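You operate a simulated robot arm through the tools that you are given. There is no shell and no other tool.

You are at the controls of a simulated robot arm. One attempt, no reset.

JOB
Glaze the top of the plain bun and cover the buns again.
Fine: lift the dome off onto the island; brush from the glaze tin; the brush goes back into its pot. A coat counts when it lies all over at full strength: go over it till it gets no stronger.

Only the result counts: the job must be done as asked and must still hold three seconds after the hand-in. Knocking over, shifting, dropping, spilling or breaking anything else fails it. A push-on lid holds only when it is set on centred and level and pressed home; a screw cap is set on level and turned clockwise until tight.

ROBOT AND FRAMES
A 7-joint arm with a two-finger parallel gripper, fixed in place. Base frame: the origin is at the foot of the arm, x ahead of it, y to its left, z up; the work surface is at about z = 0. Units: m, rad, N and s.
With the tool pointing down near the work surface it reaches from about 0.22 to 0.58 m from the base axis. Its first joint turns from -1.152 to 1.152 rad. Payload 2.5 kg.
Tool frame: the origin (TCP) lies between the finger pads and is the grasp point; the fingertips stand 0.023 m ahead of it; z points along the fingers, y is the line along which they close. Largest opening 0.094 m; finger width 0.038, thickness 0.01; the body of the gripper, 0.054 by 0.096 m, starts 0.039 m behind the TCP.
Orientation is that of the tool frame in the base frame, as a unit quaternion [w, x, y, z]. With the fingers straight down and closing along the base's y, the tool's x points along the base's -x, its y along +y and its z along -z.

CONTROLS
- The arm moves only by the tool servo_tool. Its argument "rows" is a list of rows, each a list of 3 entries, a list of its own where there are three numbers: the shift along the tool's x, y, z in units of 25 mm (1.0 is 25 mm), then the turn, a rotation vector about the tool's x, y, z in units of 6 degrees (1.0 is 6 degrees), then the closure, from 0 (fully open) to 1 (shut). In form: [[[tx, ty, tz], [wx, wy, wz], gripper], ...]. A call has 1 to 20 rows; each row shifts and turns the commanded pose from where the row before left it, along the tool's axes as they then stand. A call with a number of a shift or a turn outside -1 to 1 is refused whole. Rows are played at 5 a second. More than 0.05 m and 0.15 rad between two rows, or a gripper value outside its range, and nothing of the call is played. Where a pose cannot be reached the arm comes as near as it can. A force on the tool above 40 N (or 10 N above the force at the start of the call, whichever is more), or a blocked arm, ends the call early, and 0.2 s more pass. The fingers move at their own pace (about 0.108 m/s each) and stop on an object; they squeeze with about 23 N. The grip force told is the motor's: it shows also when the fingers shut on nothing. Time passes only in rows, and 0.2 s behind the last, so rows that do not move let the fingers close. It gives the time, the measured TCP pose, the force on the tool (base axes), the opening and the grip force at its end, in the units of the frame above (readings bear some noise), with the torque about the TCP (base axes, N m) and any sound that the robot's microphone picked up.
- Cameras (640 x 400 px; columns grow to the right, rows downward): "scene" is fixed at [0.0795, -0.4009, 0.5417]; the picture's right is [0.99, -0.17, 0.00], its down [-0.12, -0.73, -0.67] and it looks along [0.11, 0.66, -0.74] (base axes); focal length 214 px, centre (320, 200). "wrist" rides on the gripper at [0.086, 0.016, -0.075] in the tool frame; the picture's right is [-0.18, 0.98, 0.00], its down [-0.58, -0.11, -0.81] and it looks along [-0.79, -0.15, 0.59] (tool axes); focal length 243 px, centre (320, 200). There is no depth. A picture from a camera that has moved, and an enlarged one, comes with that camera's place and axes in the base frame and with its lens. The place of the scene camera against the robot may be out by one fixed shift of up to 0.025 m in any direction.
- capture(camera): a new picture of that camera. The clock stands still meanwhile.
- zoom(camera, box): a new picture of the part [left, top, right, bottom] of that camera's present view, enlarged. The clock stands still meanwhile.
- finish_job(): hands the job in; it is judged then, once.

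Places have to be worked out from the pictures, the camera data and where the tool is seen. Open the gripper and draw the arm clear of the work before you hand the job in, unless the task says otherwise.

The tools are called after "Emit:" by a JSON object that holds its "api" and its "payload". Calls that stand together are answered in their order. servo_tool: Moves the arm, as the interface text tells. Its arguments: {"type":"object","properties":{"rows":{"type":"array","items":{"type":"array"}}},"required":["rows"]} The other tools are called the same way: capture (camera) takes a picture; zoom (camera, box) takes an enlarged picture of a part of a camera's view; finish_job () hands the job in.

At the start:

```text
clock: 0.0
ee_pos: [0.2967, 0.1217, 0.428]
ee_rot: [0.0, 0.0, 1.0, 0.0]
wrist_force: [-0.7, 0.1, 0.8]
wrist_torque: [-0.01, -0.04, 0.02]
gripper_width: 0.0938
gripper_force: 0.1
```

scene: 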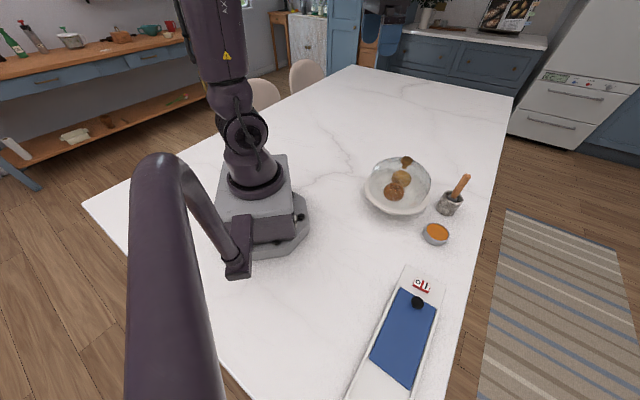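
wrist: 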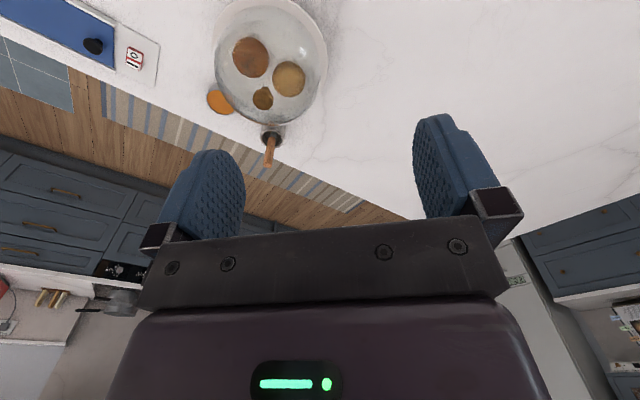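

I'll start with a closer look at the dish, brush pot and glaze tin before moving anything.

Emit:
{"api": "zoom", "payload": {"camera": "scene", "box": [340, 130, 500, 260]}}

Emit:
{"api": "zoom", "payload": {"camera": "wrist", "box": [180, 0, 360, 180]}}

Emit:
{"api": "zoom", "payload": {"camera": "scene", "box": [320, 240, 480, 400]}}

Emit:
{"api": "zoom", "payload": {"camera": "scene", "box": [80, 100, 340, 400]}}

```text
3.08 times, centred on (420, 195) of scene
camera zoom: at [0.0795, -0.4009, 0.5417], right [0.99, -0.17, 0.0], down [-0.12, -0.73, -0.67], along [0.11, 0.66, -0.74], focal length 660 px, centre (12, 215)
```

zoom: 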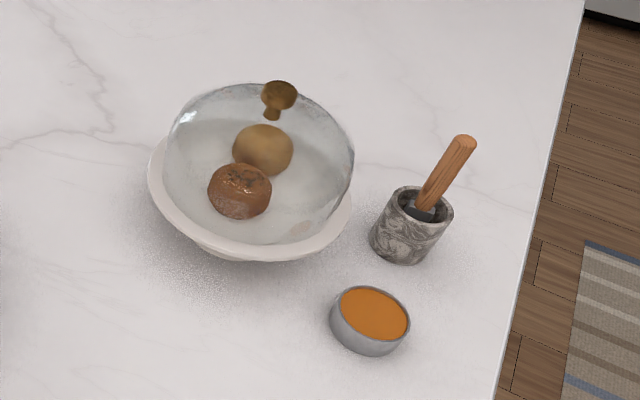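

```text
2.22 times, centred on (270, 90) of wrist
camera zoom: at [0.2115, 0.1378, 0.5002], right [0.18, 0.98, 0.0], down [0.58, -0.11, 0.81], along [0.79, -0.15, -0.59], focal length 539 px, centre (431, 444)
```

zoom: 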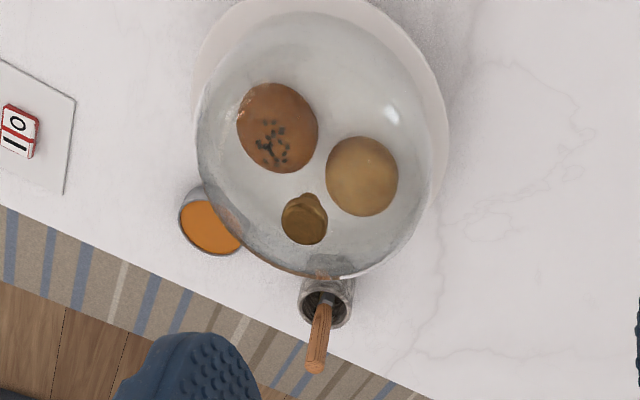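

```text
2.50 times, centred on (400, 320) of scene
camera zoom: at [0.0795, -0.4009, 0.5417], right [0.99, -0.17, 0.0], down [-0.12, -0.73, -0.67], along [0.11, 0.66, -0.74], focal length 536 px, centre (120, -100)
```

zoom: 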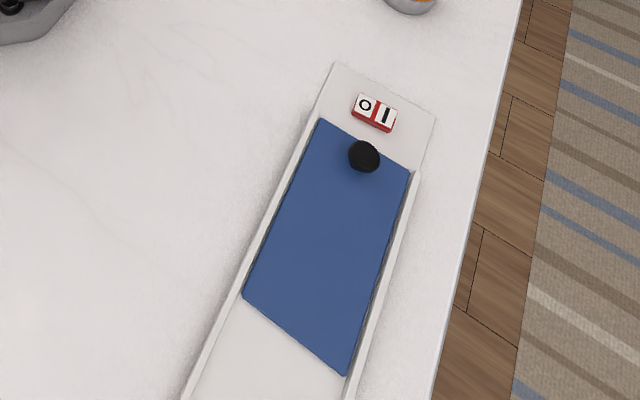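

```text
1.33 times, centred on (210, 250) of scene
camera zoom: at [0.0795, -0.4009, 0.5417], right [0.99, -0.17, 0.0], down [-0.12, -0.73, -0.67], along [0.11, 0.66, -0.74], focal length 286 px, centre (467, 133)
```

zoom: 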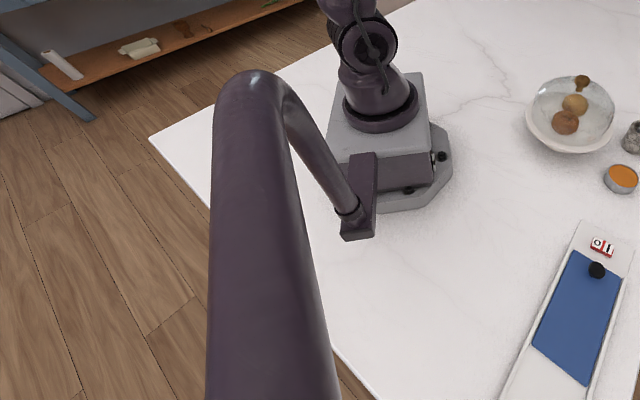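

Triangulating both cameras, the dome knob is at about (0.389, 0.021, 0.183). The glaze tin is near (0.465, -0.125), the pot near (0.558, -0.038), and the handle end is at about z 0.148. I'll move above the knob for a closer view.

Emit:
{"api": "servo_tool", "payload": {"rows": [[[-0.6, -0.67, 0.8], [0, 0, 0], 0], [[-0.6, -0.67, 0.8], [0, 0, 0], 0], [[-0.6, -0.67, 0.8], [0, 0, 0], 0], [[-0.6, -0.67, 0.8], [0, 0, 0], 0], [[-0.6, -0.67, 0.8], [0, 0, 0], 0], [[-0.6, -0.67, 0.8], [0, 0, 0], 0], [[0, 0, 0], [0, 0, 0], 0]]}}

```text
clock: 1.6
ee_pos: [0.3882, 0.0199, 0.3049]
ee_rot: [0.0, 0.0, 1.0, 0.0]
wrist_force: [0.1, -0.4, 0.8]
wrist_torque: [-0.01, -0.04, 0.04]
gripper_width: 0.0939
gripper_force: 0.0
```

I'm now above where I judged the knob to be. I'll take pictures from both cameras to refine that.

Emit:
{"api": "capture", "payload": {"camera": "wrist"}}

Emit:
{"api": "capture", "payload": {"camera": "scene"}}

```text
taken
camera wrist: at [0.3024, 0.037, 0.3796], right [0.18, 0.98, 0.0], down [0.58, -0.11, 0.81], along [0.79, -0.15, -0.59], focal length 243 px, centre (320, 200)
```

wrist: 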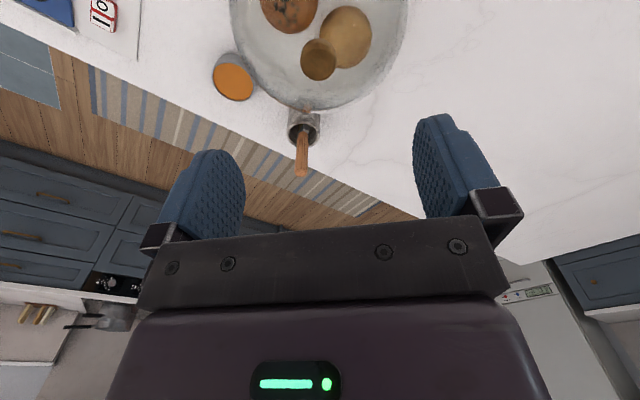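

```text
taken
```

scene: 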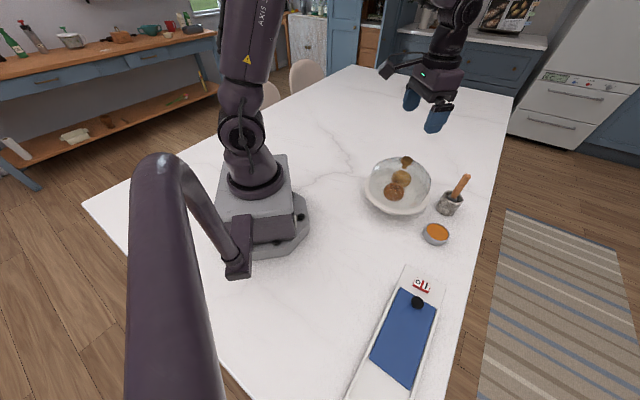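

The knob lines up with my estimate. I'll zoom in on it, the brush and the tin for finer numbers.

Emit:
{"api": "zoom", "payload": {"camera": "wrist", "box": [220, 0, 420, 125]}}

Emit:
{"api": "zoom", "payload": {"camera": "scene", "box": [350, 140, 450, 225]}}

Emit:
{"api": "zoom", "payload": {"camera": "wrist", "box": [200, 40, 360, 190]}}

Emit:
{"api": "zoom", "payload": {"camera": "scene", "box": [410, 165, 490, 255]}}

```text
3.20 times, centred on (320, 62) of wrist
camera zoom: at [0.3024, 0.037, 0.3796], right [0.18, 0.98, 0.0], down [0.58, -0.11, 0.81], along [0.79, -0.15, -0.59], focal length 776 px, centre (320, 640)
```

zoom: 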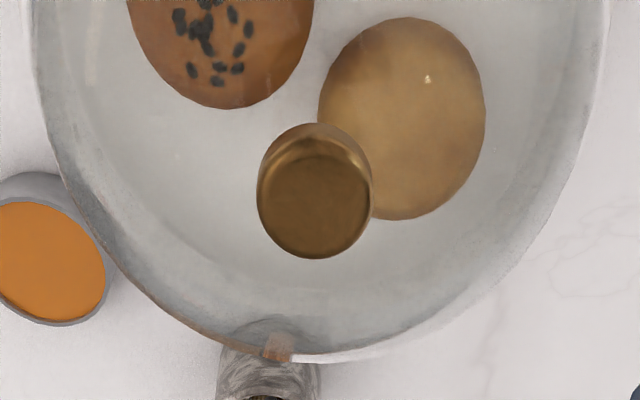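

```text
4.71 times, centred on (400, 182) of scene
camera zoom: at [0.0795, -0.4009, 0.5417], right [0.99, -0.17, 0.0], down [-0.12, -0.73, -0.67], along [0.11, 0.66, -0.74], focal length 1009 px, centre (-56, 282)
```

zoom: 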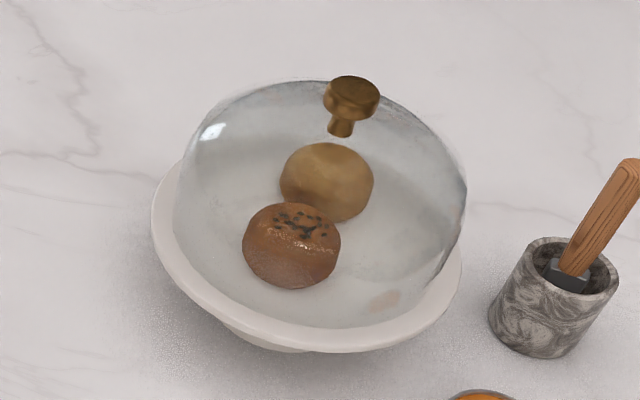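

```text
2.67 times, centred on (280, 115) of wrist
camera zoom: at [0.3024, 0.037, 0.3796], right [0.18, 0.98, 0.0], down [0.58, -0.11, 0.81], along [0.79, -0.15, -0.59], focal length 647 px, centre (427, 427)
```

zoom: 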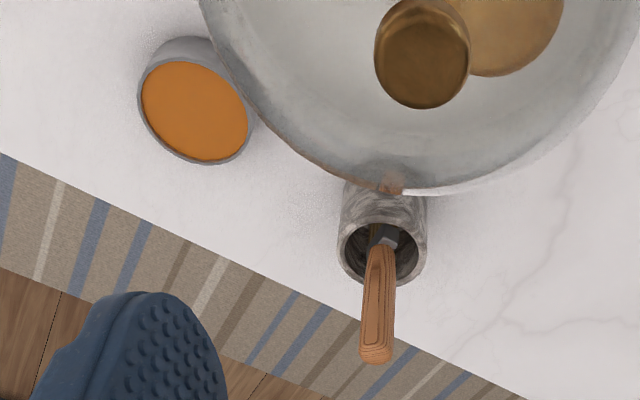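

```text
4.44 times, centred on (450, 210) of scene
camera zoom: at [0.0795, -0.4009, 0.5417], right [0.99, -0.17, 0.0], down [-0.12, -0.73, -0.67], along [0.11, 0.66, -0.74], focal length 953 px, centre (-258, 156)
```

zoom: 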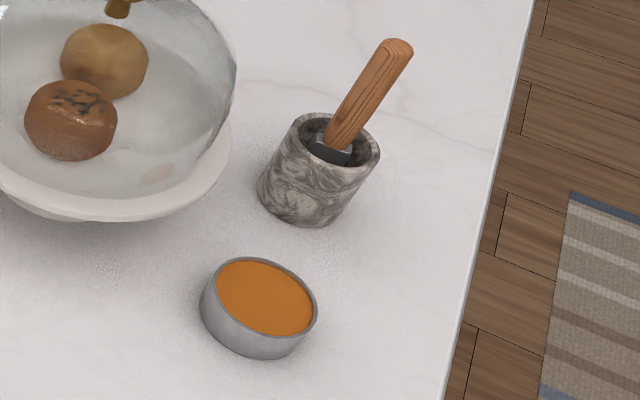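

The knob head is about 27 mm wide and centred near (0.388, 0.0195). I'll lower partway, with the tips staying above the knob, and look at the heights again.

Emit:
{"api": "servo_tool", "payload": {"rows": [[[0, 0, 0.8], [0, 0, 0], 0], [[0, 0, 0.8], [0, 0, 0], 0], [[0, 0, 0.8], [0, 0, 0], 0], [[0, 0, 0.8], [0, 0, 0], 0], [[0, 0, 0], [0, 0, 0], 0]]}}

Emit:
{"api": "capture", "payload": {"camera": "wrist"}}

Emit:
{"api": "zoom", "payload": {"camera": "scene", "box": [350, 100, 480, 230]}}

```text
clock: 2.8
ee_pos: [0.3878, 0.0214, 0.2258]
ee_rot: [0.0, 0.0, 1.0, 0.0]
wrist_force: [-0.1, 0.0, 0.2]
wrist_torque: [-0.01, 0.0, -0.03]
gripper_width: 0.094
gripper_force: 0.1
```

```text
taken
camera wrist: at [0.3017, 0.0373, 0.2997], right [0.18, 0.98, 0.0], down [0.58, -0.11, 0.81], along [0.79, -0.15, -0.59], focal length 243 px, centre (320, 200)
```

wrist: 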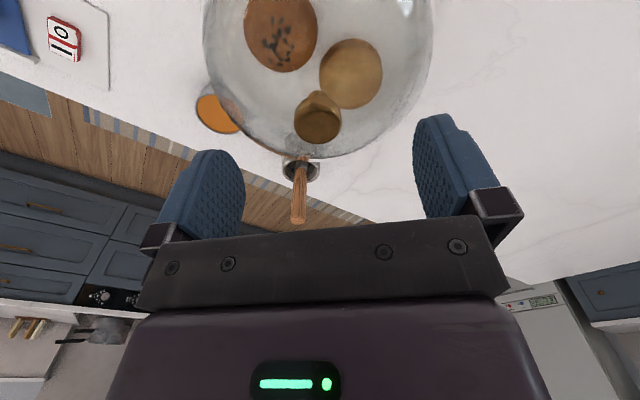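

```text
3.08 times, centred on (415, 165) of scene
camera zoom: at [0.0795, -0.4009, 0.5417], right [0.99, -0.17, 0.0], down [-0.12, -0.73, -0.67], along [0.11, 0.66, -0.74], focal length 660 px, centre (28, 308)
```

zoom: 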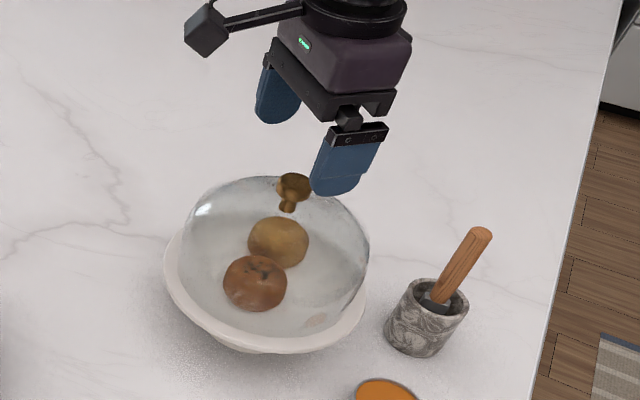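

The two wrist views alone put the knob a bit further out and lower than the scene camera did. I'll zoom the wrist view for accurate pixel positions.

Emit:
{"api": "zoom", "payload": {"camera": "wrist", "box": [260, 70, 380, 170]}}

Emit:
{"api": "zoom", "payload": {"camera": "wrist", "box": [170, 0, 450, 200]}}

```text
4.00 times, centred on (320, 120) of wrist
camera zoom: at [0.3017, 0.0373, 0.2997], right [0.18, 0.98, 0.0], down [0.58, -0.11, 0.81], along [0.79, -0.15, -0.59], focal length 970 px, centre (320, 520)
```

zoom: 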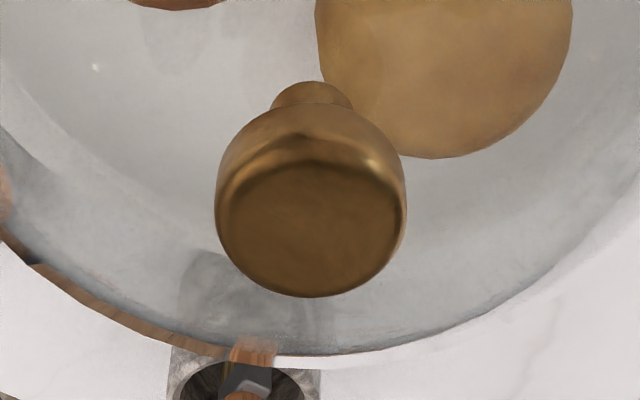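

```text
2.00 times, centred on (310, 100) of wrist
camera zoom: at [0.3017, 0.0373, 0.2997], right [0.18, 0.98, 0.0], down [0.58, -0.11, 0.81], along [0.79, -0.15, -0.59], focal length 485 px, centre (340, 400)
```

zoom: 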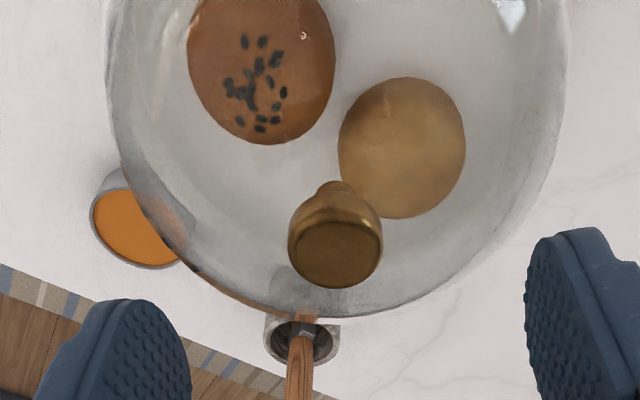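

I now estimate the knob at roughly (0.392, 0.0185) with its top at z 0.174–0.187. I'll shift slightly and lower 25 mm, then check the tip height against the knob.

Emit:
{"api": "servo_tool", "payload": {"rows": [[[-0.16, -0.1, 0.5], [0, 0, 0], 0], [[0, 0, 0.5], [0, 0, 0], 0], [[0, 0, 0], [0, 0, 0], 0]]}}

Emit:
{"api": "capture", "payload": {"camera": "wrist"}}

Emit:
{"api": "zoom", "payload": {"camera": "scene", "box": [370, 110, 450, 200]}}

```text
clock: 3.6
ee_pos: [0.39, 0.0191, 0.2008]
ee_rot: [0.0, 0.001, 1.0, 0.0]
wrist_force: [0.4, -0.3, 0.1]
wrist_torque: [-0.01, 0.02, -0.01]
gripper_width: 0.094
gripper_force: 0.1
```

```text
taken
camera wrist: at [0.305, 0.0345, 0.2748], right [0.18, 0.98, 0.0], down [0.58, -0.11, 0.81], along [0.79, -0.15, -0.59], focal length 243 px, centre (320, 200)
```

wrist: 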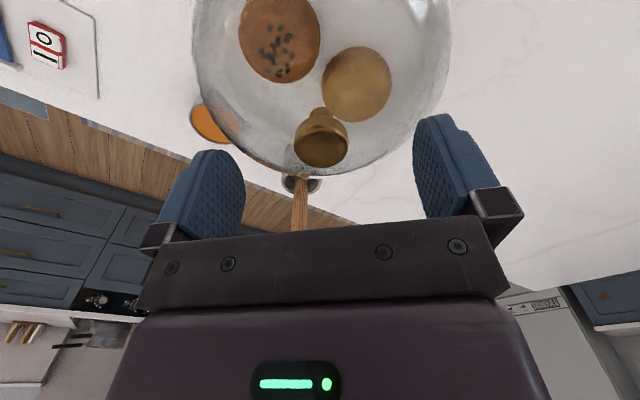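

```text
4.44 times, centred on (410, 155) of scene
camera zoom: at [0.0795, -0.4009, 0.5417], right [0.99, -0.17, 0.0], down [-0.12, -0.73, -0.67], along [0.11, 0.66, -0.74], focal length 953 px, centre (-80, 400)
```

zoom: 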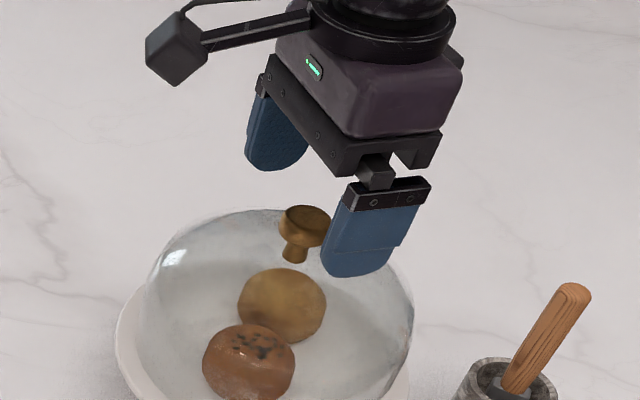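

The scene view hints that the tips sit a few mm beyond the knob in x. I'll zoom tighter on both to measure the knob against the fingertips.

Emit:
{"api": "zoom", "payload": {"camera": "scene", "box": [385, 125, 425, 175]}}

Emit:
{"api": "zoom", "payload": {"camera": "wrist", "box": [270, 90, 370, 180]}}

```text
8.00 times, centred on (405, 150) of scene
camera zoom: at [0.0795, -0.4009, 0.5417], right [0.99, -0.17, 0.0], down [-0.12, -0.73, -0.67], along [0.11, 0.66, -0.74], focal length 1716 px, centre (-360, 600)
```

zoom: 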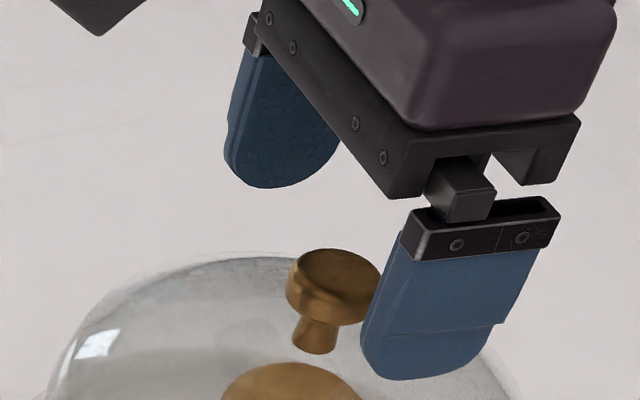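

```text
4.44 times, centred on (320, 135) of wrist
camera zoom: at [0.305, 0.0345, 0.2748], right [0.18, 0.98, 0.0], down [0.58, -0.11, 0.81], along [0.79, -0.15, -0.59], focal length 1078 px, centre (320, 489)
```

zoom: 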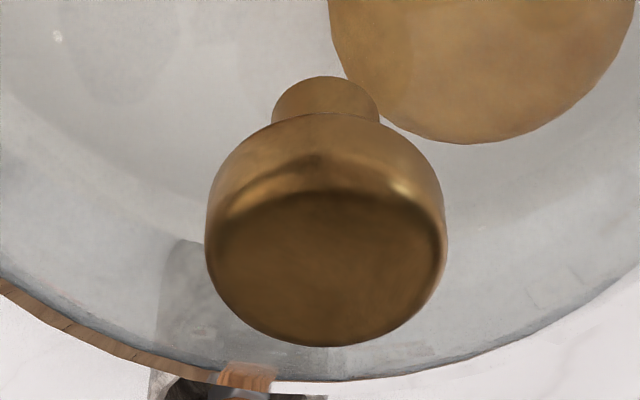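

Using the fingertips to calibrate out the scene camera's shift, both cameras agree. The knob top is at (0.392, 0.019, 0.177), the underside of its head at about 0.159, and the dome apex at about 0.144. I'll lower to TCP z ≈ 0.176, leaving the tips about 9 mm above the glass, with the fingers still open.

Emit:
{"api": "servo_tool", "payload": {"rows": [[[-0.06, 0, 0.35], [0, 0, 0], 0], [[0, 0, 0.35], [0, 0, 0], 0], [[0, 0, 0.25], [0, 0, 0], 0], [[0, 0, 0], [0, 0, 0], 0]]}}

Emit:
{"api": "zoom", "payload": {"camera": "scene", "box": [380, 120, 440, 200]}}

Emit:
{"api": "capture", "payload": {"camera": "wrist"}}

```text
clock: 4.6
ee_pos: [0.3908, 0.0178, 0.1772]
ee_rot: [0.0, 0.0, 1.0, 0.0]
wrist_force: [0.1, 0.5, 0.5]
wrist_torque: [-0.01, -0.01, 0.01]
gripper_width: 0.094
gripper_force: 0.1
```

```text
5.00 times, centred on (410, 160) of scene
camera zoom: at [0.0795, -0.4009, 0.5417], right [0.99, -0.17, 0.0], down [-0.12, -0.73, -0.67], along [0.11, 0.66, -0.74], focal length 1072 px, centre (-130, 400)
```

zoom: 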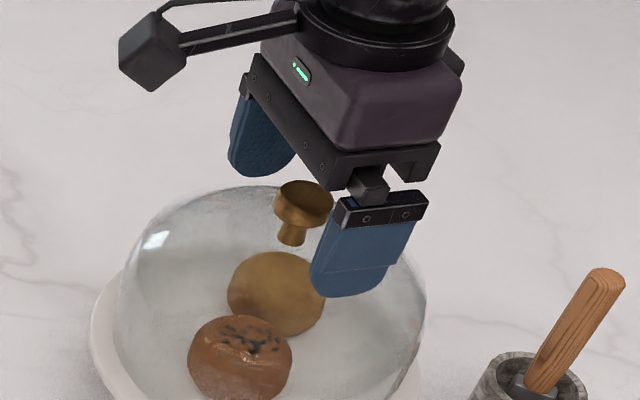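

```text
taken
camera wrist: at [0.3069, 0.0345, 0.251], right [0.18, 0.98, 0.0], down [0.58, -0.11, 0.81], along [0.79, -0.15, -0.59], focal length 243 px, centre (320, 200)
```

wrist: 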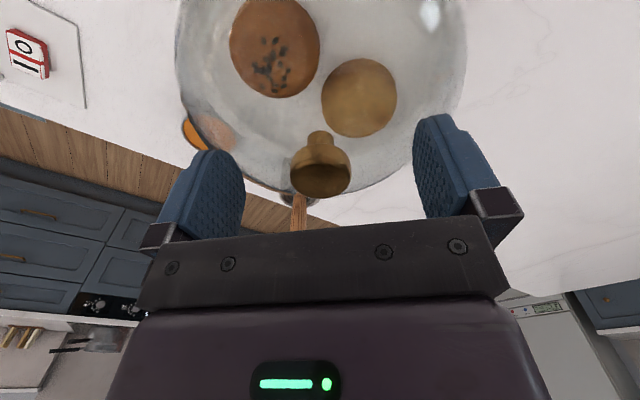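

The knob sits centred between the pads with its top at TCP height, so I'll close on it without moving.

Emit:
{"api": "servo_tool", "payload": {"rows": [[[0, 0, 0], [0, 0, 0], 0.4], [[0, 0, 0], [0, 0, 0], 0.6], [[0, 0, 0], [0, 0, 0], 0.8], [[0, 0, 0], [0, 0, 0], 1], [[0, 0, 0], [0, 0, 0], 1], [[0, 0, 0], [0, 0, 0], 1]]}}

Emit:
{"api": "capture", "payload": {"camera": "wrist"}}

Emit:
{"api": "zoom", "payload": {"camera": "scene", "box": [350, 110, 450, 230]}}

```text
clock: 6.0
ee_pos: [0.3918, 0.0185, 0.1784]
ee_rot: [0.0, 0.0, 1.0, 0.0]
wrist_force: [-0.1, 0.1, -0.2]
wrist_torque: [0.01, -0.01, 0.05]
gripper_width: 0.0287
gripper_force: 23.2
```

```text
taken
camera wrist: at [0.3069, 0.0345, 0.2512], right [0.18, 0.98, 0.0], down [0.58, -0.11, 0.81], along [0.79, -0.15, -0.59], focal length 243 px, centre (320, 200)
```

wrist: 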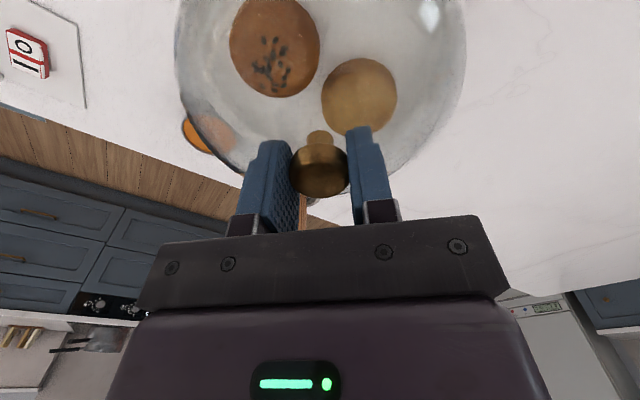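

```text
3.33 times, centred on (400, 170) of scene
camera zoom: at [0.0795, -0.4009, 0.5417], right [0.99, -0.17, 0.0], down [-0.12, -0.73, -0.67], along [0.11, 0.66, -0.74], focal length 715 px, centre (53, 300)
```

zoom: 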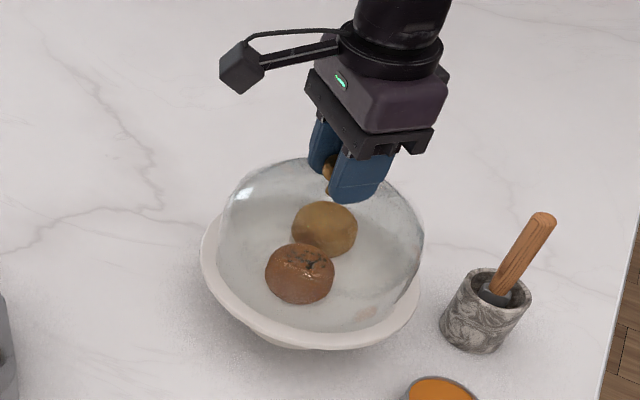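

The knob is held (opening 28.7 mm, 23 N), and the camera pose gives the true grip TCP as (0.3929, 0.0185, 0.1762). I'll lift gently by 20 mm and check the weight and picture.

Emit:
{"api": "servo_tool", "payload": {"rows": [[[0, 0, -0.1], [0, 0, 0], 1], [[0, 0, -0.1], [0, 0, 0], 1], [[0, 0, -0.2], [0, 0, 0], 1], [[0, 0, -0.2], [0, 0, 0], 1], [[0, 0, -0.2], [0, 0, 0], 1], [[0, 0, 0], [0, 0, 0], 1]]}}

Emit:
{"api": "zoom", "payload": {"camera": "scene", "box": [350, 110, 470, 230]}}

Emit:
{"api": "capture", "payload": {"camera": "wrist"}}

```text
clock: 7.4
ee_pos: [0.3911, 0.0192, 0.1979]
ee_rot: [0.0, 0.001, 1.0, 0.0]
wrist_force: [-0.1, -0.2, -1.9]
wrist_torque: [0.0, 0.0, -0.01]
gripper_width: 0.0283
gripper_force: 22.4
```

```text
3.33 times, centred on (410, 170) of scene
camera zoom: at [0.0795, -0.4009, 0.5417], right [0.99, -0.17, 0.0], down [-0.12, -0.73, -0.67], along [0.11, 0.66, -0.74], focal length 715 px, centre (20, 300)
```

zoom: 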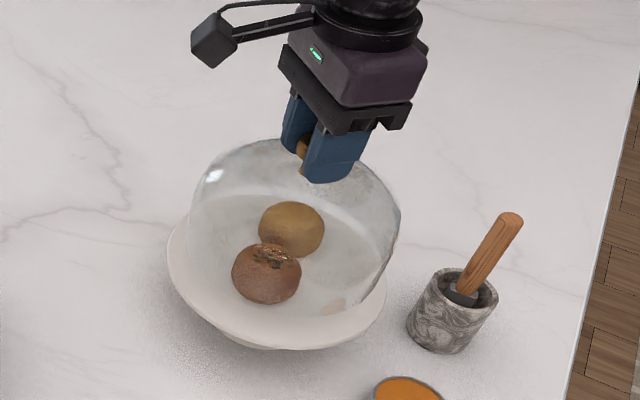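

```text
taken
camera wrist: at [0.3068, 0.0344, 0.2718], right [0.18, 0.98, 0.0], down [0.58, -0.11, 0.81], along [0.79, -0.15, -0.59], focal length 243 px, centre (320, 200)
```

wrist: 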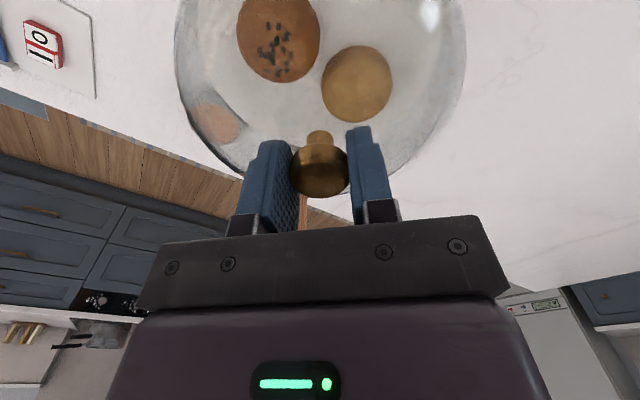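

The dome is free and level, weighing about 2 N. I'll lift to z ≈ 0.30 and carry it to the clear marble near (0.27, 0.30).

Emit:
{"api": "servo_tool", "payload": {"rows": [[[0, 0, -0.5], [0, 0, 0], 1], [[0, 0, -0.8], [0, 0, 0], 1], [[0, 0, -0.8], [0, 0, 0], 1], [[0, 0, -0.8], [0, 0, 0], 1], [[0, 0, -0.8], [0, 0, 0], 1], [[0, 0, -0.3], [0, 0, 0], 1], [[0, 0, 0], [0, 0, 0], 1]]}}

Emit:
{"api": "servo_tool", "payload": {"rows": [[[0.2, 0.46, 0], [0, 0, 0], 1], [[0.35, 0.8, 0], [0, 0, 0], 1], [[0.35, 0.8, 0], [0, 0, 0], 1], [[0.35, 0.8, 0], [0, 0, 0], 1], [[0.35, 0.8, 0], [0, 0, 0], 1], [[0.35, 0.8, 0], [0, 0, 0], 1], [[0.35, 0.8, 0], [0, 0, 0], 1], [[0.35, 0.8, 0], [0, 0, 0], 1], [[0.35, 0.8, 0], [0, 0, 0], 1], [[0.35, 0.8, 0], [0, 0, 0], 1], [[0.35, 0.8, 0], [0, 0, 0], 1], [[0.35, 0.8, 0], [0, 0, 0], 1], [[0.35, 0.8, 0], [0, 0, 0], 1], [[0.35, 0.8, 0], [0, 0, 0], 1], [[0.15, 0.4, 0], [0, 0, 0], 1], [[0, 0, 0], [0, 0, 0], 1]]}}

Emit:
{"api": "capture", "payload": {"camera": "wrist"}}

Emit:
{"api": "capture", "payload": {"camera": "scene"}}

```text
clock: 9.0
ee_pos: [0.3911, 0.0174, 0.2973]
ee_rot: [0.0, 0.0, 1.0, 0.001]
wrist_force: [0.5, 0.7, -2.3]
wrist_torque: [-0.03, -0.02, -0.02]
gripper_width: 0.0279
gripper_force: 23.0
```

```text
clock: 12.4
ee_pos: [0.2683, 0.2996, 0.2975]
ee_rot: [0.0, 0.0, 1.0, 0.0]
wrist_force: [0.1, -0.3, -1.9]
wrist_torque: [0.0, 0.01, 0.02]
gripper_width: 0.0284
gripper_force: 23.2
```

```text
taken
camera wrist: at [0.1836, 0.3162, 0.3713], right [0.18, 0.98, 0.0], down [0.58, -0.11, 0.81], along [0.79, -0.15, -0.59], focal length 243 px, centre (320, 200)
```

wrist: 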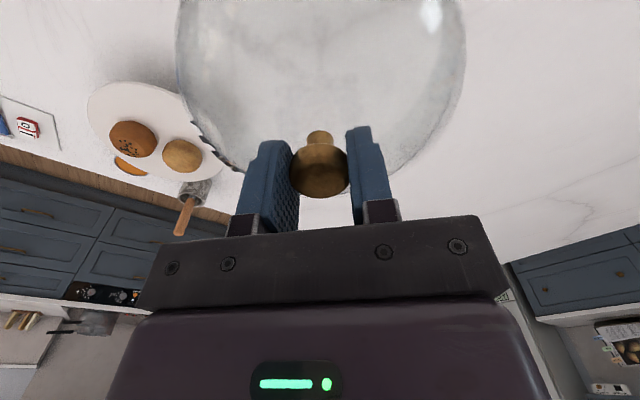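

```text
taken
```

scene: 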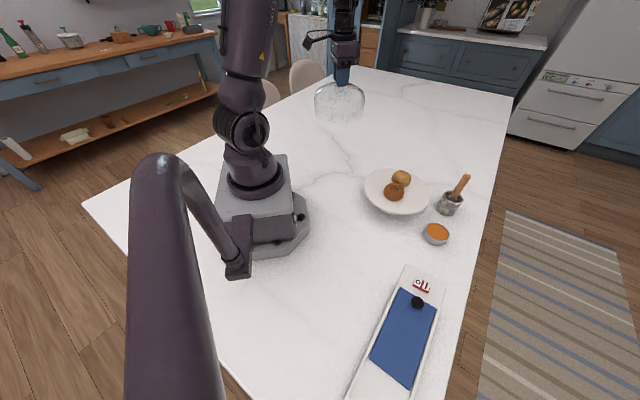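

The dome is over clear marble and well away from everything. I'll lower to TCP z ≈ 0.19 and then look at the gap under the rim.

Emit:
{"api": "servo_tool", "payload": {"rows": [[[0, 0, 0.7], [0, 0, 0], 1], [[0, 0, 0.8], [0, 0, 0], 1], [[0, 0, 0.8], [0, 0, 0], 1], [[0, 0, 0.8], [0, 0, 0], 1], [[0, 0, 0.8], [0, 0, 0], 1], [[0, 0, 0.4], [0, 0, 0], 1], [[0, 0, 0], [0, 0, 0], 1]]}}

Emit:
{"api": "zoom", "payload": {"camera": "scene", "box": [290, 60, 410, 180]}}

Emit:
{"api": "zoom", "payload": {"camera": "scene", "box": [350, 150, 480, 260]}}

```text
clock: 14.0
ee_pos: [0.2679, 0.3004, 0.1902]
ee_rot: [0.0, 0.0, 1.0, 0.0]
wrist_force: [0.1, 0.6, -2.6]
wrist_torque: [0.0, 0.0, -0.02]
gripper_width: 0.0285
gripper_force: 23.4
```

```text
3.33 times, centred on (350, 120) of scene
camera zoom: at [0.0795, -0.4009, 0.5417], right [0.99, -0.17, 0.0], down [-0.12, -0.73, -0.67], along [0.11, 0.66, -0.74], focal length 715 px, centre (220, 467)
```

zoom: 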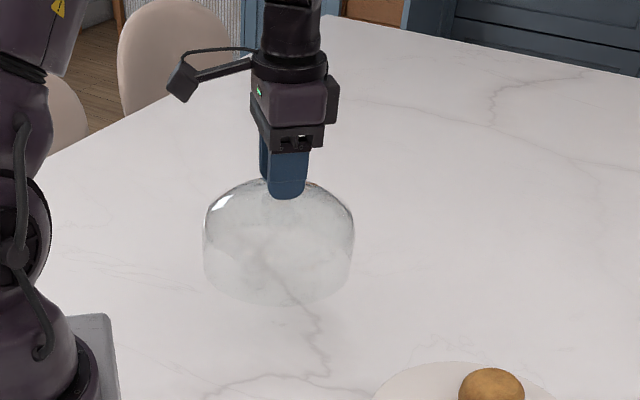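

```text
3.64 times, centred on (415, 205) of scene
camera zoom: at [0.0795, -0.4009, 0.5417], right [0.99, -0.17, 0.0], down [-0.12, -0.73, -0.67], along [0.11, 0.66, -0.74], focal length 780 px, centre (-26, 182)
```

zoom: 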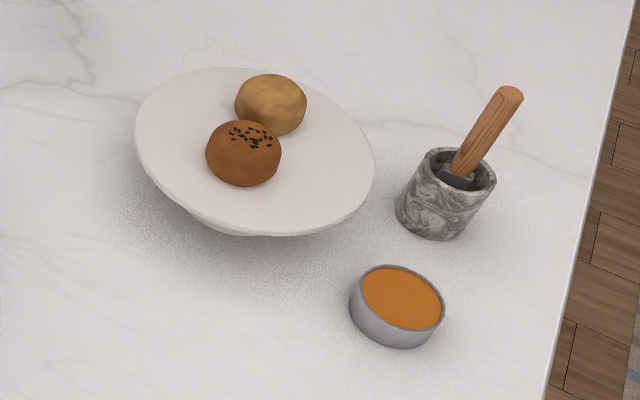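

The rim looks to be about 0.08 above the marble, so contact should come near TCP z ≈ 0.11–0.12. I'll lower to about 0.135, then feel my way down.

Emit:
{"api": "servo_tool", "payload": {"rows": [[[0, 0, 0.6], [0, 0, 0], 1], [[0, 0, 0.7], [0, 0, 0], 1], [[0, 0, 0.6], [0, 0, 0], 1], [[0, 0, 0.2], [0, 0, 0], 1], [[0, 0, 0], [0, 0, 0], 1]]}}

Emit:
{"api": "zoom", "payload": {"camera": "scene", "box": [290, 60, 410, 180]}}

```text
clock: 15.2
ee_pos: [0.2694, 0.3, 0.1364]
ee_rot: [0.0, 0.0, 1.0, 0.0]
wrist_force: [-0.2, -0.5, -2.6]
wrist_torque: [0.02, 0.01, 0.02]
gripper_width: 0.0284
gripper_force: 23.2
```

```text
3.33 times, centred on (350, 120) of scene
camera zoom: at [0.0795, -0.4009, 0.5417], right [0.99, -0.17, 0.0], down [-0.12, -0.73, -0.67], along [0.11, 0.66, -0.74], focal length 715 px, centre (220, 467)
```

zoom: 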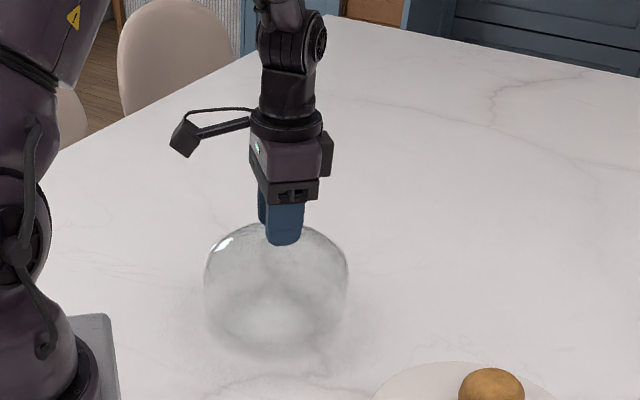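

The rim is now about 2 cm up. I'll go down 12 mm, then 2 mm steps while watching the force.

Emit:
{"api": "servo_tool", "payload": {"rows": [[[0, 0, 0.24], [0, 0, 0], 1], [[0, 0, 0.24], [0, 0, 0], 1], [[0, 0, 0], [0, 0, 0], 1]]}}

Emit:
{"api": "servo_tool", "payload": {"rows": [[[0, 0, 0.08], [0, 0, 0], 1], [[0, 0, 0.08], [0, 0, 0], 1], [[0, 0, 0], [0, 0, 0], 1]]}}

```text
clock: 16.0
ee_pos: [0.2684, 0.2987, 0.1254]
ee_rot: [0.0, 0.0, 1.0, 0.001]
wrist_force: [-0.7, -1.5, -2.3]
wrist_torque: [0.01, -0.02, 0.0]
gripper_width: 0.0283
gripper_force: 23.1
```

```text
clock: 16.8
ee_pos: [0.2695, 0.2993, 0.1209]
ee_rot: [0.0, 0.0, 1.0, -0.001]
wrist_force: [-0.1, 0.3, -1.8]
wrist_torque: [0.02, 0.02, -0.01]
gripper_width: 0.0285
gripper_force: 22.8
```

There's still no contact at z ≈ 0.120, so I'll continue in small steps.

Emit:
{"api": "servo_tool", "payload": {"rows": [[[0, 0, 0.08], [0, 0, 0], 1], [[0, 0, 0.06], [0, 0, 0], 1], [[0, 0, 0], [0, 0, 0], 1]]}}

Emit:
{"api": "zoom", "payload": {"camera": "scene", "box": [310, 100, 380, 170]}}

```text
clock: 17.6
ee_pos: [0.2694, 0.3006, 0.1185]
ee_rot: [0.0, 0.0, 1.0, 0.0]
wrist_force: [0.3, 0.7, -2.4]
wrist_torque: [-0.02, 0.0, 0.0]
gripper_width: 0.0284
gripper_force: 22.9
```

```text
5.71 times, centred on (345, 135) of scene
camera zoom: at [0.0795, -0.4009, 0.5417], right [0.99, -0.17, 0.0], down [-0.12, -0.73, -0.67], along [0.11, 0.66, -0.74], focal length 1226 px, centre (177, 571)
```

zoom: 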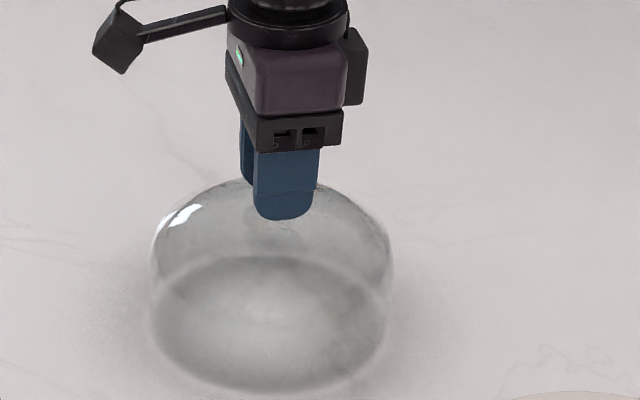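

The rim is very close to the marble, with still only the dome's weight on the wrist. I'll continue in fine steps.

Emit:
{"api": "servo_tool", "payload": {"rows": [[[0, 0, 0.06], [0, 0, 0], 1], [[0, 0, 0.04], [0, 0, 0], 1], [[0, 0, 0], [0, 0, 0], 1]]}}

Emit:
{"api": "servo_tool", "payload": {"rows": [[[0, 0, 0.06], [0, 0, 0], 1], [[0, 0, 0.04], [0, 0, 0], 1], [[0, 0, 0], [0, 0, 0], 1]]}}

```text
clock: 18.4
ee_pos: [0.2696, 0.2997, 0.115]
ee_rot: [0.001, 0.0, 1.0, 0.0]
wrist_force: [-0.2, 0.9, -2.5]
wrist_torque: [-0.02, -0.01, -0.02]
gripper_width: 0.0283
gripper_force: 22.6
```

```text
clock: 19.2
ee_pos: [0.2699, 0.3012, 0.1127]
ee_rot: [0.0, 0.0, 1.0, 0.0]
wrist_force: [0.2, 0.2, -2.9]
wrist_torque: [0.01, 0.02, 0.01]
gripper_width: 0.0284
gripper_force: 23.1
```

Commanded z is now about 0.112 with no contact yet, so I'll keep stepping down.

Emit:
{"api": "servo_tool", "payload": {"rows": [[[0, 0, 0.06], [0, 0, 0], 1], [[0, 0, 0.04], [0, 0, 0], 1], [[0, 0, 0], [0, 0, 0], 1]]}}

Emit:
{"api": "zoom", "payload": {"camera": "scene", "box": [310, 100, 380, 170]}}

```text
clock: 20.0
ee_pos: [0.2697, 0.2997, 0.112]
ee_rot: [0.001, 0.0, 1.0, 0.001]
wrist_force: [-3.5, -5.1, 17.2]
wrist_torque: [-0.04, 0.11, 0.09]
gripper_width: 0.0287
gripper_force: 23.5
```

```text
5.71 times, centred on (345, 135) of scene
camera zoom: at [0.0794, -0.4009, 0.5417], right [0.99, -0.17, 0.0], down [-0.12, -0.73, -0.67], along [0.11, 0.67, -0.74], focal length 1226 px, centre (177, 571)
```

zoom: 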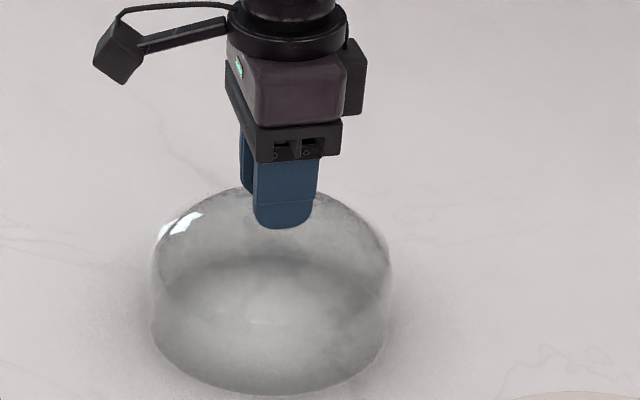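

Contact: +17 N at TCP z ≈ 0.111, so the dome stands on the marble. I'll back off 1 mm to relax the force and then read the exact pose.

Emit:
{"api": "servo_tool", "payload": {"rows": [[[0, 0, -0.04], [0, 0, 0], 1], [[0, 0, -0.02], [0, 0, 0], 1], [[0, 0, 0], [0, 0, 0], 1]]}}

Emit:
{"api": "capture", "payload": {"camera": "wrist"}}

```text
clock: 20.8
ee_pos: [0.2687, 0.299, 0.1116]
ee_rot: [-0.001, 0.0, 1.0, -0.001]
wrist_force: [-0.1, 0.7, -3.3]
wrist_torque: [0.03, -0.02, 0.03]
gripper_width: 0.0282
gripper_force: 23.0
```

```text
taken
camera wrist: at [0.1837, 0.3155, 0.1856], right [0.18, 0.98, 0.0], down [0.58, -0.11, 0.81], along [0.79, -0.15, -0.59], focal length 243 px, centre (320, 200)
```

wrist: 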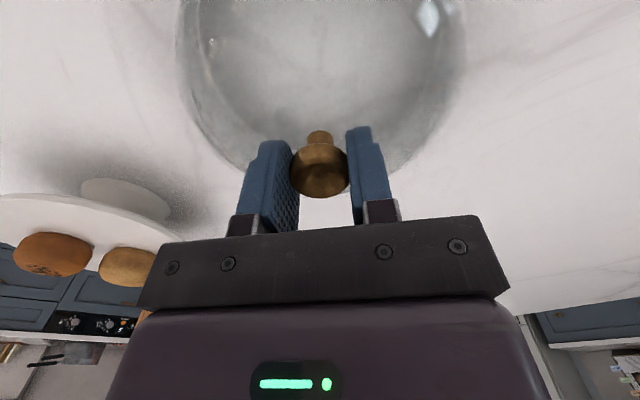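

It hangs again, a fraction of a millimetre up. I'll lower about 0.6 mm to touch lightly, then open.

Emit:
{"api": "servo_tool", "payload": {"rows": [[[0, 0, 0.025], [0, 0, 0], 1], [[0, 0, 0], [0, 0, 0], 1]]}}

```text
clock: 21.4
ee_pos: [0.2693, 0.3003, 0.1123]
ee_rot: [0.001, 0.001, 1.0, 0.001]
wrist_force: [0.1, -0.3, -1.2]
wrist_torque: [-0.01, 0.01, 0.0]
gripper_width: 0.0284
gripper_force: 23.0
```

The marble is now carrying part of the weight. I'll release the knob and rise straight up.

Emit:
{"api": "servo_tool", "payload": {"rows": [[[0, 0, 0], [0, 0, 0], 0.6], [[0, 0, 0], [0, 0, 0], 0.4], [[0, 0, 0], [0, 0, 0], 0.3], [[0, 0, 0], [0, 0, 0], 0.3], [[0, 0, -0.3], [0, 0, 0], 0.3], [[0, 0, -0.6], [0, 0, 0], 0.3], [[0, 0, -0.8], [0, 0, 0], 0.3], [[0, 0, -0.8], [0, 0, 0], 0.3], [[0, 0, -0.8], [0, 0, 0], 0.3], [[0, 0, -0.8], [0, 0, 0], 0.3], [[0, 0, 0], [0, 0, 0], 0.3]]}}

Emit:
{"api": "capture", "payload": {"camera": "wrist"}}

Emit:
{"api": "capture", "payload": {"camera": "scene"}}

```text
clock: 23.8
ee_pos: [0.2681, 0.3002, 0.215]
ee_rot: [0.0, 0.0, 1.0, 0.0]
wrist_force: [-0.1, -0.2, -0.4]
wrist_torque: [0.03, -0.01, 0.0]
gripper_width: 0.066
gripper_force: 0.1
```

```text
taken
camera wrist: at [0.1832, 0.3159, 0.289], right [0.18, 0.98, 0.0], down [0.58, -0.11, 0.81], along [0.79, -0.15, -0.59], focal length 243 px, centre (320, 200)
```

wrist: 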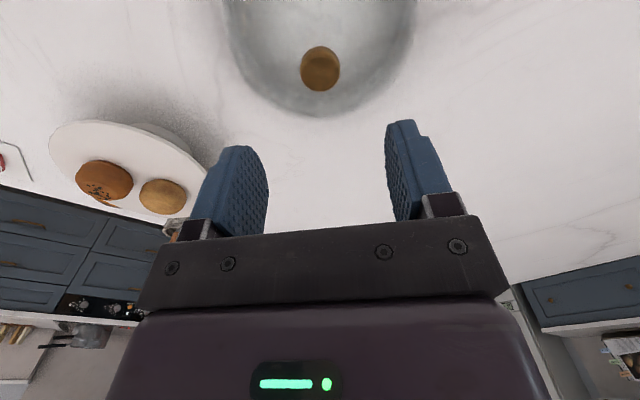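

```text
taken
```

scene: 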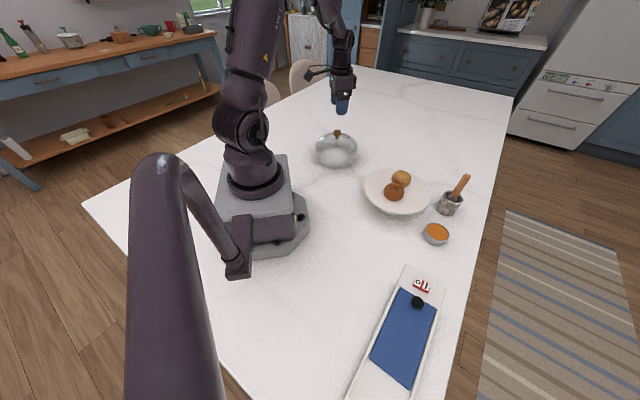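

The dome stands safely at about (0.27, 0.30). Next I'll move to a viewpoint over the dish and pot to locate the brush, tin and bun precisely.

Emit:
{"api": "servo_tool", "payload": {"rows": [[[-0.2, -0.3, -0.6], [0, 0, 0], 0], [[-0.48, -0.8, -0.4], [0, 0, 0], 0], [[-0.48, -0.8, -0.4], [0, 0, 0], 0], [[-0.48, -0.8, -0.4], [0, 0, 0], 0], [[-0.48, -0.8, -0.4], [0, 0, 0], 0], [[-0.48, -0.8, -0.4], [0, 0, 0], 0], [[-0.48, -0.8, -0.2], [0, 0, 0], 0], [[-0.48, -0.8, -0.2], [0, 0, 0], 0], [[-0.48, -0.8, -0.2], [0, 0, 0], 0], [[-0.48, -0.8, -0.2], [0, 0, 0], 0], [[-0.48, -0.8, 0], [0, 0, 0], 0], [[-0.48, -0.8, 0], [0, 0, 0], 0], [[-0.48, -0.8, 0], [0, 0, 0], 0], [[-0.48, -0.8, 0], [0, 0, 0], 0], [[-0.48, -0.8, 0], [0, 0, 0], 0], [[-0.3, -0.5, 0], [0, 0, 0], 0], [[0, 0, 0], [0, 0, 0], 0]]}}

Emit:
{"api": "capture", "payload": {"camera": "wrist"}}

Emit:
{"api": "zoom", "payload": {"camera": "wrist", "box": [160, 0, 400, 180]}}

Emit:
{"api": "zoom", "payload": {"camera": "scene", "box": [350, 145, 480, 255]}}

```text
clock: 27.4
ee_pos: [0.4487, -0.001, 0.3001]
ee_rot: [-0.001, 0.0, 1.0, 0.0]
wrist_force: [-0.1, -0.1, -0.7]
wrist_torque: [-0.03, -0.01, 0.0]
gripper_width: 0.0941
gripper_force: 0.0
```

```text
taken
camera wrist: at [0.3642, 0.0156, 0.3733], right [0.18, 0.98, 0.0], down [0.58, -0.11, 0.81], along [0.79, -0.15, -0.59], focal length 243 px, centre (320, 200)
```

wrist: 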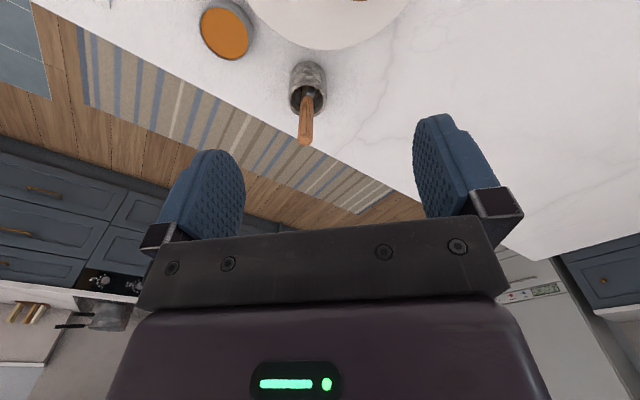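

```text
2.22 times, centred on (280, 90) of wrist
camera zoom: at [0.3642, 0.0156, 0.3733], right [0.18, 0.98, 0.0], down [0.58, -0.11, 0.81], along [0.79, -0.15, -0.59], focal length 539 px, centre (409, 444)
```

zoom: 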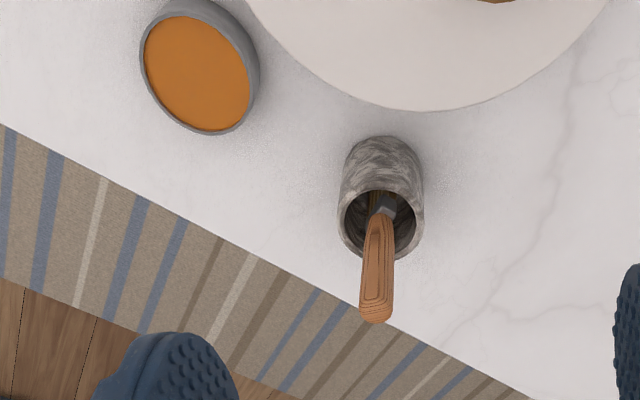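

```text
3.64 times, centred on (415, 200) of scene
camera zoom: at [0.0795, -0.4009, 0.5417], right [0.99, -0.17, 0.0], down [-0.12, -0.73, -0.67], along [0.11, 0.66, -0.74], focal length 780 px, centre (-26, 200)
```

zoom: 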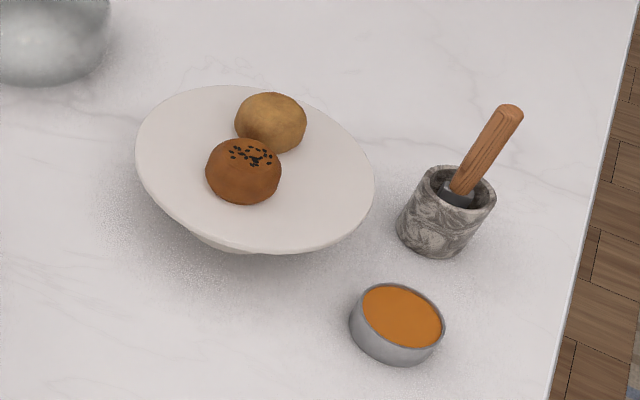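

Triangulated: pot rim centre (0.5526, -0.038, 0.053), and the handle stands nearly vertical with its end at (0.551, -0.038, 0.143). Tin centre is about (0.464, -0.127). I'll take a closer baseline view of the buns first.

Emit:
{"api": "servo_tool", "payload": {"rows": [[[0.7, 0.3, 0.3], [0, 0, 0], 0], [[0.7, 0.3, 0.4], [0, 0, 0], 0], [[0.7, 0.3, 0.4], [0, 0, 0], 0], [[0.7, 0.3, 0.4], [0, 0, 0], 0], [[0, 0, 0], [0, 0, 0], 0]]}}

Emit:
{"api": "capture", "payload": {"camera": "wrist"}}

Emit:
{"api": "zoom", "payload": {"camera": "wrist", "box": [200, 0, 440, 150]}}

Emit:
{"api": "zoom", "payload": {"camera": "scene", "box": [360, 150, 440, 220]}}

```text
clock: 28.6
ee_pos: [0.379, 0.0304, 0.2607]
ee_rot: [0.0, 0.0, 1.0, 0.001]
wrist_force: [-0.4, -1.2, -0.1]
wrist_torque: [0.03, -0.01, -0.01]
gripper_width: 0.0939
gripper_force: 0.0
```

```text
taken
camera wrist: at [0.2939, 0.0462, 0.3347], right [0.18, 0.98, 0.0], down [0.58, -0.11, 0.81], along [0.79, -0.15, -0.59], focal length 243 px, centre (320, 200)
```

wrist: 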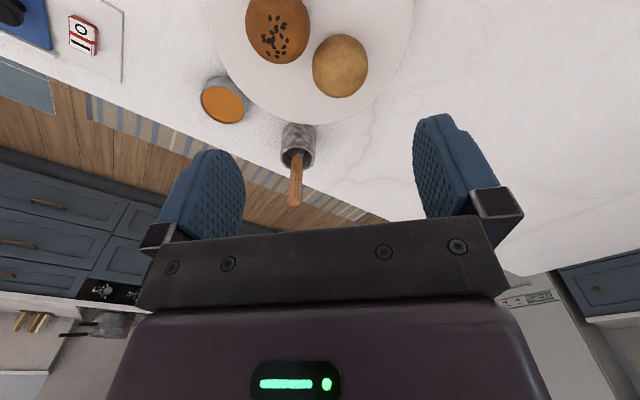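

```text
2.67 times, centred on (320, 75) of wrist
camera zoom: at [0.2939, 0.0462, 0.3347], right [0.18, 0.98, 0.0], down [0.58, -0.11, 0.81], along [0.79, -0.15, -0.59], focal length 647 px, centre (320, 533)
```

zoom: 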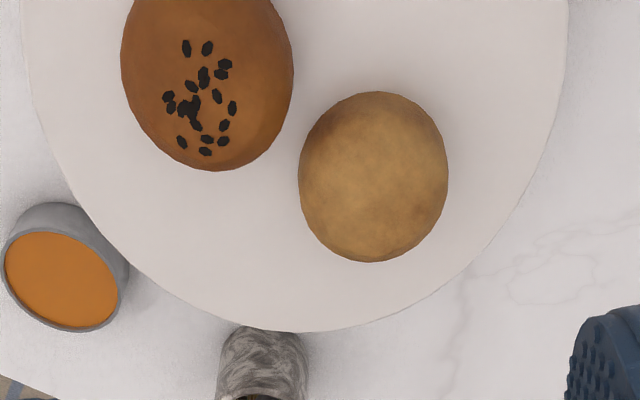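

```text
5.71 times, centred on (400, 185) of scene
camera zoom: at [0.0795, -0.4009, 0.5417], right [0.99, -0.17, 0.0], down [-0.12, -0.73, -0.67], along [0.11, 0.66, -0.74], focal length 1226 px, centre (-137, 286)
```

zoom: 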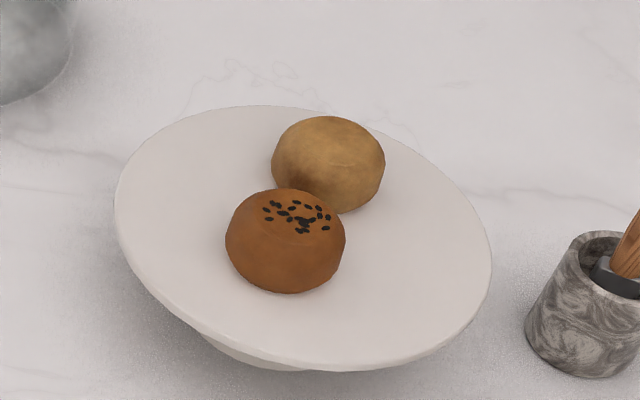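

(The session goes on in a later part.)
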